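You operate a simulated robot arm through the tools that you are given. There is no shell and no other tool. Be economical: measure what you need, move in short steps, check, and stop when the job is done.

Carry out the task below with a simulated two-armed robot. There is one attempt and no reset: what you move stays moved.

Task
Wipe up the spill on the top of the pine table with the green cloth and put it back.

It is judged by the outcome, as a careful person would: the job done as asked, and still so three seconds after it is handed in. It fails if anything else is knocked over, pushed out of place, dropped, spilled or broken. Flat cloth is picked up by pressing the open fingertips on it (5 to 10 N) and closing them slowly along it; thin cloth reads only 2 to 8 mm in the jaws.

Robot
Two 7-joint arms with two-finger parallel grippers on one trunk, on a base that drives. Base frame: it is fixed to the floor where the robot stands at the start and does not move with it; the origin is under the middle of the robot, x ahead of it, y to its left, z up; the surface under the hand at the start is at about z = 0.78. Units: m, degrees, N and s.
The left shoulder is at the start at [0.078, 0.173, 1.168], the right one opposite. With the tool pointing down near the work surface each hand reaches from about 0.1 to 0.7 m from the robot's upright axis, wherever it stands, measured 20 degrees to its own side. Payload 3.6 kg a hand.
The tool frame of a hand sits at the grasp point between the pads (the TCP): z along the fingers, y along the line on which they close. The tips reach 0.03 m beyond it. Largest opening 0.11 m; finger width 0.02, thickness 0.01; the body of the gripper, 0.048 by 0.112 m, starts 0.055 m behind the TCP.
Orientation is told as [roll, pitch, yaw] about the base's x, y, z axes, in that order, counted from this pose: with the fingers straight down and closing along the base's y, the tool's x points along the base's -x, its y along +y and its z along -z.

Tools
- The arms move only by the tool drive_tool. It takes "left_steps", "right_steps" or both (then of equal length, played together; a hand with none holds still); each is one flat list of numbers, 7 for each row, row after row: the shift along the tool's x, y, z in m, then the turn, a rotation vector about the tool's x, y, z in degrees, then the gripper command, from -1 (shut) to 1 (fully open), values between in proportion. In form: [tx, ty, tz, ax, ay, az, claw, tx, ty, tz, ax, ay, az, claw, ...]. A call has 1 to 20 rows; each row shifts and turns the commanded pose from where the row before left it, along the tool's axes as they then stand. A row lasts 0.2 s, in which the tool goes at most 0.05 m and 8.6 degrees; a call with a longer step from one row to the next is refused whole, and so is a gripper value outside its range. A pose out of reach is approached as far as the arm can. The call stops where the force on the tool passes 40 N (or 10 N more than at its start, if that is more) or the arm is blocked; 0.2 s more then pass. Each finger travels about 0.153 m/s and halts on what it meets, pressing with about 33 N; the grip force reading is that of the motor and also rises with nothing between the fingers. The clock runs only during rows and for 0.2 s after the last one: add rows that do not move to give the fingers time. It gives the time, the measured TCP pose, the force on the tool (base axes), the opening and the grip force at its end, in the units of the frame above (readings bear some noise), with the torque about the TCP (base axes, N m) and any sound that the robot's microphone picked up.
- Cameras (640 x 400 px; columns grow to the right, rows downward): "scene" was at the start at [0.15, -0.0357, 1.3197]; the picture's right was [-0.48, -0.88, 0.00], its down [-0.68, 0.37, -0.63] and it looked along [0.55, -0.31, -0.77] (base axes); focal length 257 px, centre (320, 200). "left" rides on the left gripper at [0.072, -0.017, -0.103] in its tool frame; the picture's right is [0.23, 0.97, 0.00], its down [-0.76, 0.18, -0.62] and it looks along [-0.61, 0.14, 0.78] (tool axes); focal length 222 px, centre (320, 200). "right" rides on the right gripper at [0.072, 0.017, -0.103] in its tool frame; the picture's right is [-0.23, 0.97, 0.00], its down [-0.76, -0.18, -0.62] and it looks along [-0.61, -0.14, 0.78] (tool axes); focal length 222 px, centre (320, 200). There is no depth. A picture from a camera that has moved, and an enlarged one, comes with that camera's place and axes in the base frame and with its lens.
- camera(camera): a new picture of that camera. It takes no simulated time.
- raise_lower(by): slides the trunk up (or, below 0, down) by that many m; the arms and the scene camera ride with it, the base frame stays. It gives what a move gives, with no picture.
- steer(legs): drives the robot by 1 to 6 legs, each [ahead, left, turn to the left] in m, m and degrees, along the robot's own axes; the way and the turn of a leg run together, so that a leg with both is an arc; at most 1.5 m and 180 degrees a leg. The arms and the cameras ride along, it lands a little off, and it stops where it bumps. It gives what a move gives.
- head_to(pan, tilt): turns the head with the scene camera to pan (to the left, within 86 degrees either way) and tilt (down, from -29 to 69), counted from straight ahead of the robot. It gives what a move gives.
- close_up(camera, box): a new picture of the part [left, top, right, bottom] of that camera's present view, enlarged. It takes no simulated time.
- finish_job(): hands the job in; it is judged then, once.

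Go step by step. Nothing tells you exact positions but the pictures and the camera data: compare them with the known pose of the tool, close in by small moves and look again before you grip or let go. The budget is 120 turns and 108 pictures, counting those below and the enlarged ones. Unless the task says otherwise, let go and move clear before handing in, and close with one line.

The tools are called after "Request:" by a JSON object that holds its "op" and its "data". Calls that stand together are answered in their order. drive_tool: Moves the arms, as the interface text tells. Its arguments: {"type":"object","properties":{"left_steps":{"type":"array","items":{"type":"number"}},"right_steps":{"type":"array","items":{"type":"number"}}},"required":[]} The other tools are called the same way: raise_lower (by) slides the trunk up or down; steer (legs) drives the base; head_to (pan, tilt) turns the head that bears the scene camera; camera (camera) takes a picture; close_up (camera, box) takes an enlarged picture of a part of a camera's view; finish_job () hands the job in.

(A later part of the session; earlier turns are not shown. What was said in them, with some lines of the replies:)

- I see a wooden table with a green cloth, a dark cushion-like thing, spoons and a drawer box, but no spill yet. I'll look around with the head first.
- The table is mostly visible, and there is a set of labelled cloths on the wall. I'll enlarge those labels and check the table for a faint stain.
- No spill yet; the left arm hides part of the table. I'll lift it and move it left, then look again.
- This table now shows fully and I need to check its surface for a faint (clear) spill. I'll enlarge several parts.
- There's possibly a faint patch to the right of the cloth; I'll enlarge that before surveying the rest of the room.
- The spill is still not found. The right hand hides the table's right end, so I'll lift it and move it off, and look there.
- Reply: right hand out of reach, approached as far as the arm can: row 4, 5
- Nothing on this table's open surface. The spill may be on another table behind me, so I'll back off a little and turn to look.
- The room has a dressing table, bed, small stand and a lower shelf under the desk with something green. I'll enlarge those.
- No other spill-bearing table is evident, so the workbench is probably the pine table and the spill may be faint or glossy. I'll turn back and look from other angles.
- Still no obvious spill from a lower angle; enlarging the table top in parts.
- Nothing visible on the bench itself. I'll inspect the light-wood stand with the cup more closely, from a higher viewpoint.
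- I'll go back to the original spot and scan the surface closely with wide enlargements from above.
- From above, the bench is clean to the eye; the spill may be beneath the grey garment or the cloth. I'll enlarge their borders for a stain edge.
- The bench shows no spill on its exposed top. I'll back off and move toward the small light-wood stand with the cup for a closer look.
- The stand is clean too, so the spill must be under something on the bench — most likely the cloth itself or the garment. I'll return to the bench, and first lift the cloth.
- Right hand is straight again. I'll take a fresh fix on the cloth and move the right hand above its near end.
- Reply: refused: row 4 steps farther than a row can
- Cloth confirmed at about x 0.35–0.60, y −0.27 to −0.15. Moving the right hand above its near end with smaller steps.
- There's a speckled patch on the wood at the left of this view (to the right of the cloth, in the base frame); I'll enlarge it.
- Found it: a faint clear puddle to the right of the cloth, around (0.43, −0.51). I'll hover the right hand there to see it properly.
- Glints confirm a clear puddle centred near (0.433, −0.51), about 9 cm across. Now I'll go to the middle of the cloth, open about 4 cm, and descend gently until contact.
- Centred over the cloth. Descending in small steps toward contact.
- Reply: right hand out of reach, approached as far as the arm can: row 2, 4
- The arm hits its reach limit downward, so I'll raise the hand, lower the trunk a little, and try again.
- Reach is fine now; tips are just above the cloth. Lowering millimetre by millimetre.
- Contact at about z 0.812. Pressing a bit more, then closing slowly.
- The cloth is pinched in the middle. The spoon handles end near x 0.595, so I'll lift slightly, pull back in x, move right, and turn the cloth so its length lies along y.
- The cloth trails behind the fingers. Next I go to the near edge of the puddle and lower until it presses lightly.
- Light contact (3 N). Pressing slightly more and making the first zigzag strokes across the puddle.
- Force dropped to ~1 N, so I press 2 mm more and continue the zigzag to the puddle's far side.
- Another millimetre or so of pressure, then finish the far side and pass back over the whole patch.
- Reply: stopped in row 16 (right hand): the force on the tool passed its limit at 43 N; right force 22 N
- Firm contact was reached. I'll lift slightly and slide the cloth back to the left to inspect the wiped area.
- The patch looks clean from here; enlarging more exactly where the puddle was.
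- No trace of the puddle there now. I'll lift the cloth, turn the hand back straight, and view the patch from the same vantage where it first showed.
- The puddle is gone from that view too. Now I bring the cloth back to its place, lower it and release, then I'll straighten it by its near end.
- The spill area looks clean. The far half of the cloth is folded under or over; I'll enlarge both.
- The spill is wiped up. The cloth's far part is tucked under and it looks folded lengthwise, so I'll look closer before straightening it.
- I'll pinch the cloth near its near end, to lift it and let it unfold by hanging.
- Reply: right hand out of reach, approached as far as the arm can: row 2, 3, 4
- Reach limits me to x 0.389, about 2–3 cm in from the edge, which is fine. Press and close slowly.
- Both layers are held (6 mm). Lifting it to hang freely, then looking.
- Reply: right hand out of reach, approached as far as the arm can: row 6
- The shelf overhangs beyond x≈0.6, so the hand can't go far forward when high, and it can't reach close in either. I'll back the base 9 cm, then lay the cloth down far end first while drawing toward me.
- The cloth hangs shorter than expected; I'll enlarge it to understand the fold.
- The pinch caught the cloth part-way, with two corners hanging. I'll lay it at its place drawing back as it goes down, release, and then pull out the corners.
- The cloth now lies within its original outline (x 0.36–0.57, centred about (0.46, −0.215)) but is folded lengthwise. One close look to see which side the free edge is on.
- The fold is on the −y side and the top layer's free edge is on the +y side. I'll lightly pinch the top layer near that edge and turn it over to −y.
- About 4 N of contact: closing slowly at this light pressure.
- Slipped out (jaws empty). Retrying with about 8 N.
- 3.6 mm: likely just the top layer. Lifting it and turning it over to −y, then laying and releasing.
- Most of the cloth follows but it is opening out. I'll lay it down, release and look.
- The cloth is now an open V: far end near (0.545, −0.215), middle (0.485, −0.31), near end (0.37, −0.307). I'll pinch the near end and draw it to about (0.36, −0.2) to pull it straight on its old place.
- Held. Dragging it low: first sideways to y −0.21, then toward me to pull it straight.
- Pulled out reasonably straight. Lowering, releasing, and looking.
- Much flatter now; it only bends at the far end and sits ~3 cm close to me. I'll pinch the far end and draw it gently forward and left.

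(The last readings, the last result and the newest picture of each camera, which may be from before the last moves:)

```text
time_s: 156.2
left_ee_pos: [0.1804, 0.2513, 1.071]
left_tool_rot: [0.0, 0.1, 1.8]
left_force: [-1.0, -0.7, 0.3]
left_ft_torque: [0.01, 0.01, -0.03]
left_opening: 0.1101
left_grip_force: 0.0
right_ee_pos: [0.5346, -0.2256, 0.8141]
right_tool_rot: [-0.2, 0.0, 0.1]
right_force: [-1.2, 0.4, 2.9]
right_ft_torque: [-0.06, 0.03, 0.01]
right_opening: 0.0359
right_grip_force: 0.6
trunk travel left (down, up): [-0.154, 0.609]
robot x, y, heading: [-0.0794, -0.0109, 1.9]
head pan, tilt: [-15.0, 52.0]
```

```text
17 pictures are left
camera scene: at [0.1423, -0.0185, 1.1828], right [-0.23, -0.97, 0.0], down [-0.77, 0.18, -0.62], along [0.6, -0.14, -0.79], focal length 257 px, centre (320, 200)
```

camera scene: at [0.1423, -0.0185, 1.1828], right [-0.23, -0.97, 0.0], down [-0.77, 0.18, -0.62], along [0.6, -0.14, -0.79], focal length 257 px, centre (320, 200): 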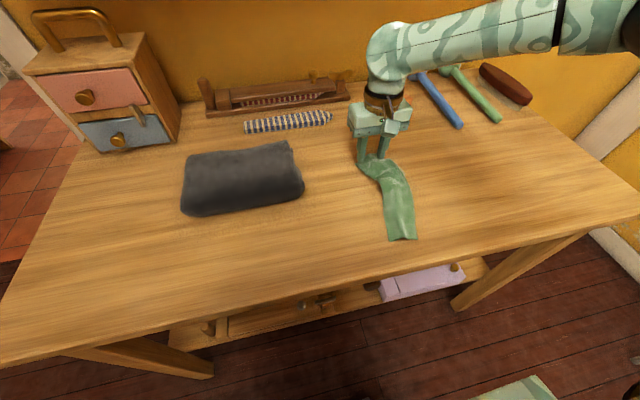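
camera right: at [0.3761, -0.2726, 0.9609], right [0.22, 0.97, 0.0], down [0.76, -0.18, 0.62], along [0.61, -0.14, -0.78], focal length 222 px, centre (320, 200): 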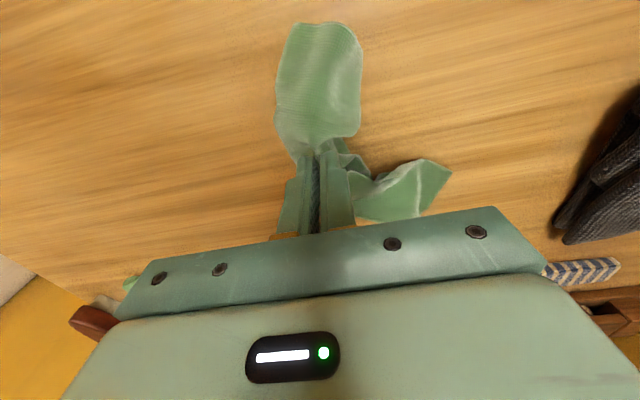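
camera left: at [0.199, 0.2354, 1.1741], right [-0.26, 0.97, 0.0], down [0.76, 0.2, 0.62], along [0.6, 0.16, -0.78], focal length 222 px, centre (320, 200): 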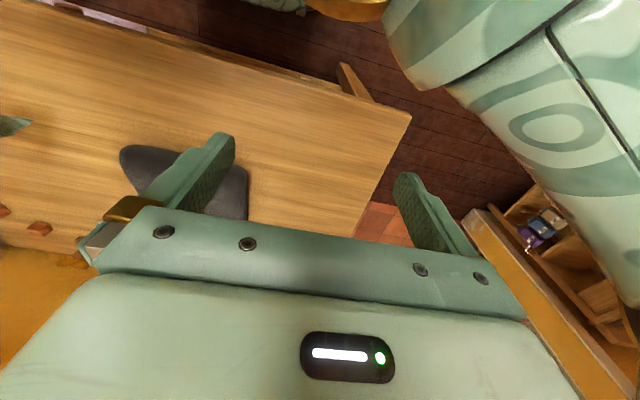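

Contact at the far end. Pressing, closing, and drawing it forward-left a few centimetres.

Request:
{"op": "drive_tool", "data": {"right_steps": [0, 0, 0.0018, 0, 0, 0, -0.35, 0, 0, 0, 0, 0, 0, -0.43, 0, 0, 0, 0, 0, 0, -0.51, 0, 0, 0, 0, 0, 0, -0.59, 0, 0, 0, 0, 0, 0, -0.67, 0, 0, 0, 0, 0, 0, -0.75, 0, 0, 0, 0, 0, 0, -0.83, 0, 0, 0, 0, 0, 0, -0.91, 0, 0, 0, 0, 0, 0, -1, 0, 0, 0, 0, 0, 0, -1, 0, 0, 0, 0, 0, 0, -1]}}

Request:
{"op": "drive_tool", "data": {"right_steps": [0, 0, -0.008, 0, 0, 0, -1, -0.008, 0.01, 0, 0, 0, 0, -1, -0.01, 0.01, 0, 0, 0, 0, -1, -0.012, 0.005, 0, 0, 0, 0, -1, -0.012, 0, 0, 0, 0, 0, -1, 0, 0, 0, 0, 0, 0, -1]}}

Request:
{"op": "camera", "data": {"camera": "scene"}}

```text
time_s: 158.6
left_ee_pos: [0.1786, 0.2521, 1.0723]
left_tool_rot: [0.1, 0.0, 2.0]
left_force: [0.2, -0.4, -0.4]
left_ft_torque: [-0.01, 0.0, -0.04]
left_opening: 0.1101
left_grip_force: 0.0
right_ee_pos: [0.533, -0.2239, 0.8155]
right_tool_rot: [-0.2, -0.1, 0.2]
right_force: [2.9, 6.7, 18.4]
right_ft_torque: [0.16, -0.03, -0.03]
right_opening: 0.0033
right_grip_force: 33.4
trunk travel left (down, up): [-0.154, 0.609]
robot x, y, heading: [-0.0794, -0.0064, 1.9]
head pan, tilt: [-15.0, 52.0]
```

```text
time_s: 160.0
left_ee_pos: [0.1811, 0.2516, 1.0715]
left_tool_rot: [0.0, -0.1, 1.9]
left_force: [0.0, -0.4, 0.1]
left_ft_torque: [-0.01, 0.0, 0.01]
left_opening: 0.11
left_grip_force: 0.1
right_ee_pos: [0.5647, -0.2104, 0.8232]
right_tool_rot: [0.0, -0.1, 0.1]
right_force: [0.7, 0.1, -0.5]
right_ft_torque: [-0.03, 0.02, 0.0]
right_opening: 0.003
right_grip_force: 33.0
right hand out of reach, approached as far as the arm can: row 4, 5
trunk travel left (down, up): [-0.154, 0.609]
robot x, y, heading: [-0.081, -0.0091, 2.0]
head pan, tilt: [-15.0, 52.0]
```

```text
16 pictures are left
camera scene: at [0.1425, -0.0185, 1.1827], right [-0.23, -0.97, 0.0], down [-0.77, 0.18, -0.62], along [0.6, -0.14, -0.79], focal length 257 px, centre (320, 200)
```

scene: 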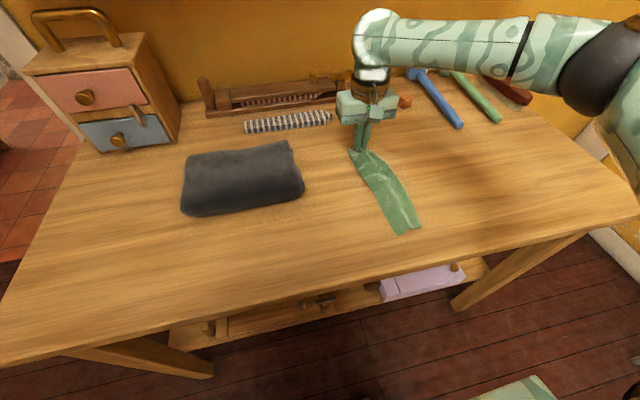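

The cloth is now straight along its original line. Lowering, releasing, and withdrawing.

Request:
{"op": "drive_tool", "data": {"right_steps": [0, 0, 0.006, 0, 0, 0, -1, 0, 0, 0, 0, 0, 0, -0.85, 0, 0, 0, 0, 0, 0, -0.7, 0, 0, 0, 0, 0, 0, -0.5, 0, 0, -0.02, 0, 0, 0, -0.5, 0.01, 0, -0.045, 0, 0, 0, -0.5, 0.02, 0, -0.04, 0, 0, 0, -0.5, 0.02, -0.045, 0, 0, 0, 0, -0.5, 0.02, -0.045, 0, 0, 0, 0, -0.5, 0.02, -0.045, 0, 0, 0, 0, -0.5, 0.02, -0.045, 0, 0, 0, 0, -0.5]}}

Request:
{"op": "camera", "data": {"camera": "scene"}}

Request:
{"op": "close_up", "data": {"camera": "scene", "box": [310, 120, 490, 250]}}

```text
time_s: 162.4
left_ee_pos: [0.18, 0.2512, 1.0722]
left_tool_rot: [0.2, 0.0, 1.9]
left_force: [-1.1, -0.7, 0.8]
left_ft_torque: [-0.01, 0.01, 0.01]
left_opening: 0.1098
left_grip_force: 0.1
right_ee_pos: [0.452, -0.3913, 0.9198]
right_tool_rot: [0.1, 0.0, 0.2]
right_force: [0.7, 0.6, 0.1]
right_ft_torque: [-0.03, 0.02, -0.01]
right_opening: 0.0274
right_grip_force: 0.1
trunk travel left (down, up): [-0.154, 0.609]
robot x, y, heading: [-0.0823, -0.0089, 2.0]
head pan, tilt: [-15.0, 52.0]
```

```text
15 pictures are left
camera scene: at [0.1419, -0.0193, 1.1829], right [-0.23, -0.97, 0.0], down [-0.77, 0.18, -0.62], along [0.6, -0.14, -0.79], focal length 257 px, centre (320, 200)
```

scene: 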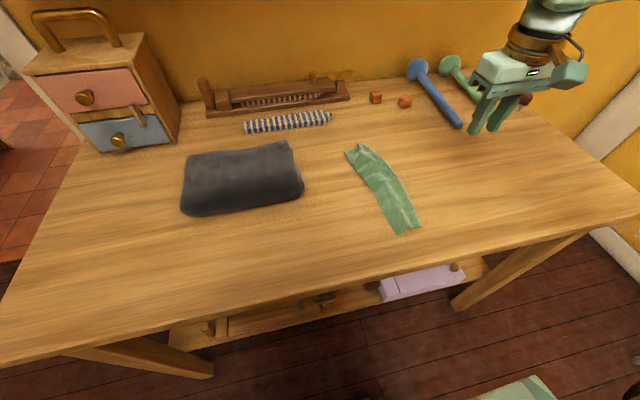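

```text
3.08 times, centred on (400, 185) of scene
camera zoom: at [0.1419, -0.0193, 1.1829], right [-0.23, -0.97, 0.0], down [-0.77, 0.18, -0.62], along [0.6, -0.14, -0.79], focal length 791 px, centre (74, 246)
```

zoom: 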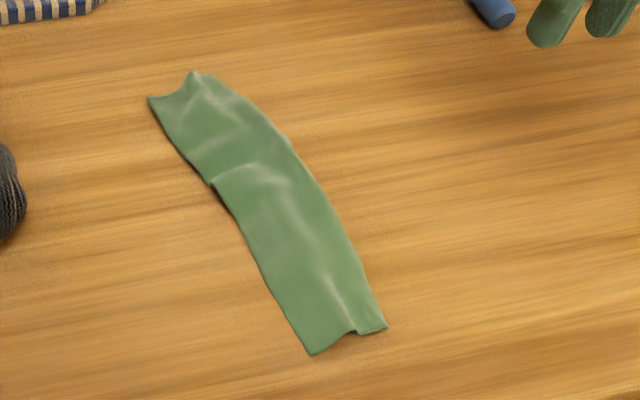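

The cloth lies flat and straight on its original spot. A last check of the spill area from the same vantage that showed the glints.

Request:
{"op": "drive_tool", "data": {"right_steps": [-0.003, -0.04, 0, 0, 0, 0, -0.5, -0.003, -0.04, 0, 0, 0, 0, -0.5, 0, -0.038, -0.005, 0, 0, 0, -0.5, 0, 0, 0, 0, 0, 0, -0.5]}}

Request:
{"op": "camera", "data": {"camera": "right"}}

Request:
{"op": "close_up", "data": {"camera": "right", "box": [220, 20, 420, 150]}}

```text
time_s: 163.4
left_ee_pos: [0.1802, 0.2522, 1.0712]
left_tool_rot: [0.1, 0.0, 1.9]
left_force: [-0.4, -0.1, -0.3]
left_ft_torque: [0.02, 0.02, -0.02]
left_opening: 0.1101
left_grip_force: 0.1
right_ee_pos: [0.461, -0.5125, 0.9322]
right_tool_rot: [-0.1, -0.1, 0.2]
right_force: [-0.8, -0.6, -0.1]
right_ft_torque: [-0.01, -0.02, -0.03]
right_opening: 0.0274
right_grip_force: 0.0
trunk travel left (down, up): [-0.154, 0.609]
robot x, y, heading: [-0.0809, -0.0092, 1.8]
head pan, tilt: [-15.0, 52.0]
```

```text
13 pictures are left
camera right: at [0.3894, -0.493, 1.0348], right [0.22, 0.97, 0.0], down [0.76, -0.17, 0.62], along [0.61, -0.14, -0.78], focal length 222 px, centre (320, 200)
```

right: 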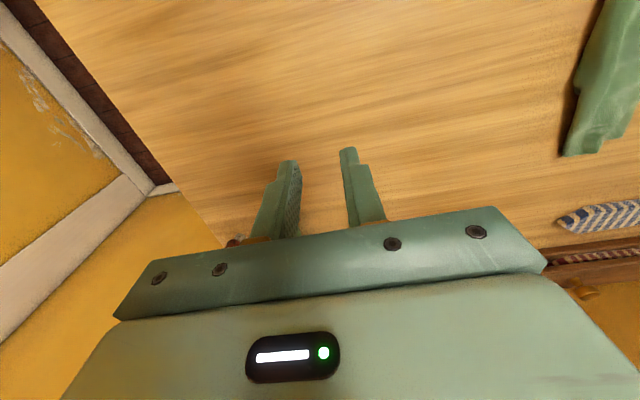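

```text
3.08 times, centred on (320, 85) of right
camera zoom: at [0.3894, -0.493, 1.0348], right [0.22, 0.97, 0.0], down [0.76, -0.17, 0.62], along [0.61, -0.14, -0.78], focal length 684 px, centre (320, 554)
```

zoom: 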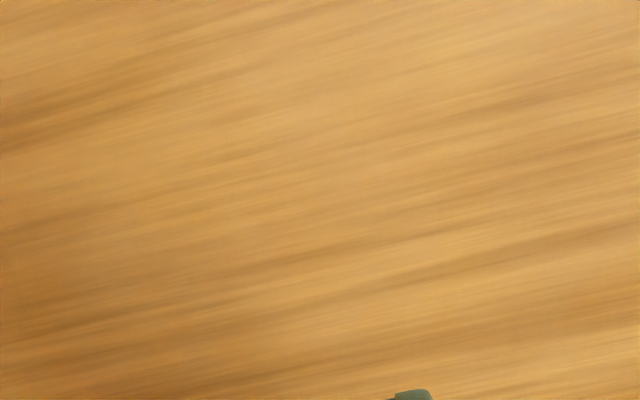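

The glints and puddle edge are gone, the cloth is back in its place, the hand is clear and nothing else has moved. Handing in.

Request:
{"op": "finish_job", "data": {}}

```text
The job is handed in.
```

I wiped up the spill and put the green cloth back in its original spot, lying straight. It is still folded in half lengthwise, about 6 cm wide instead of the original 12 cm. Nothing else on the table was disturbed.
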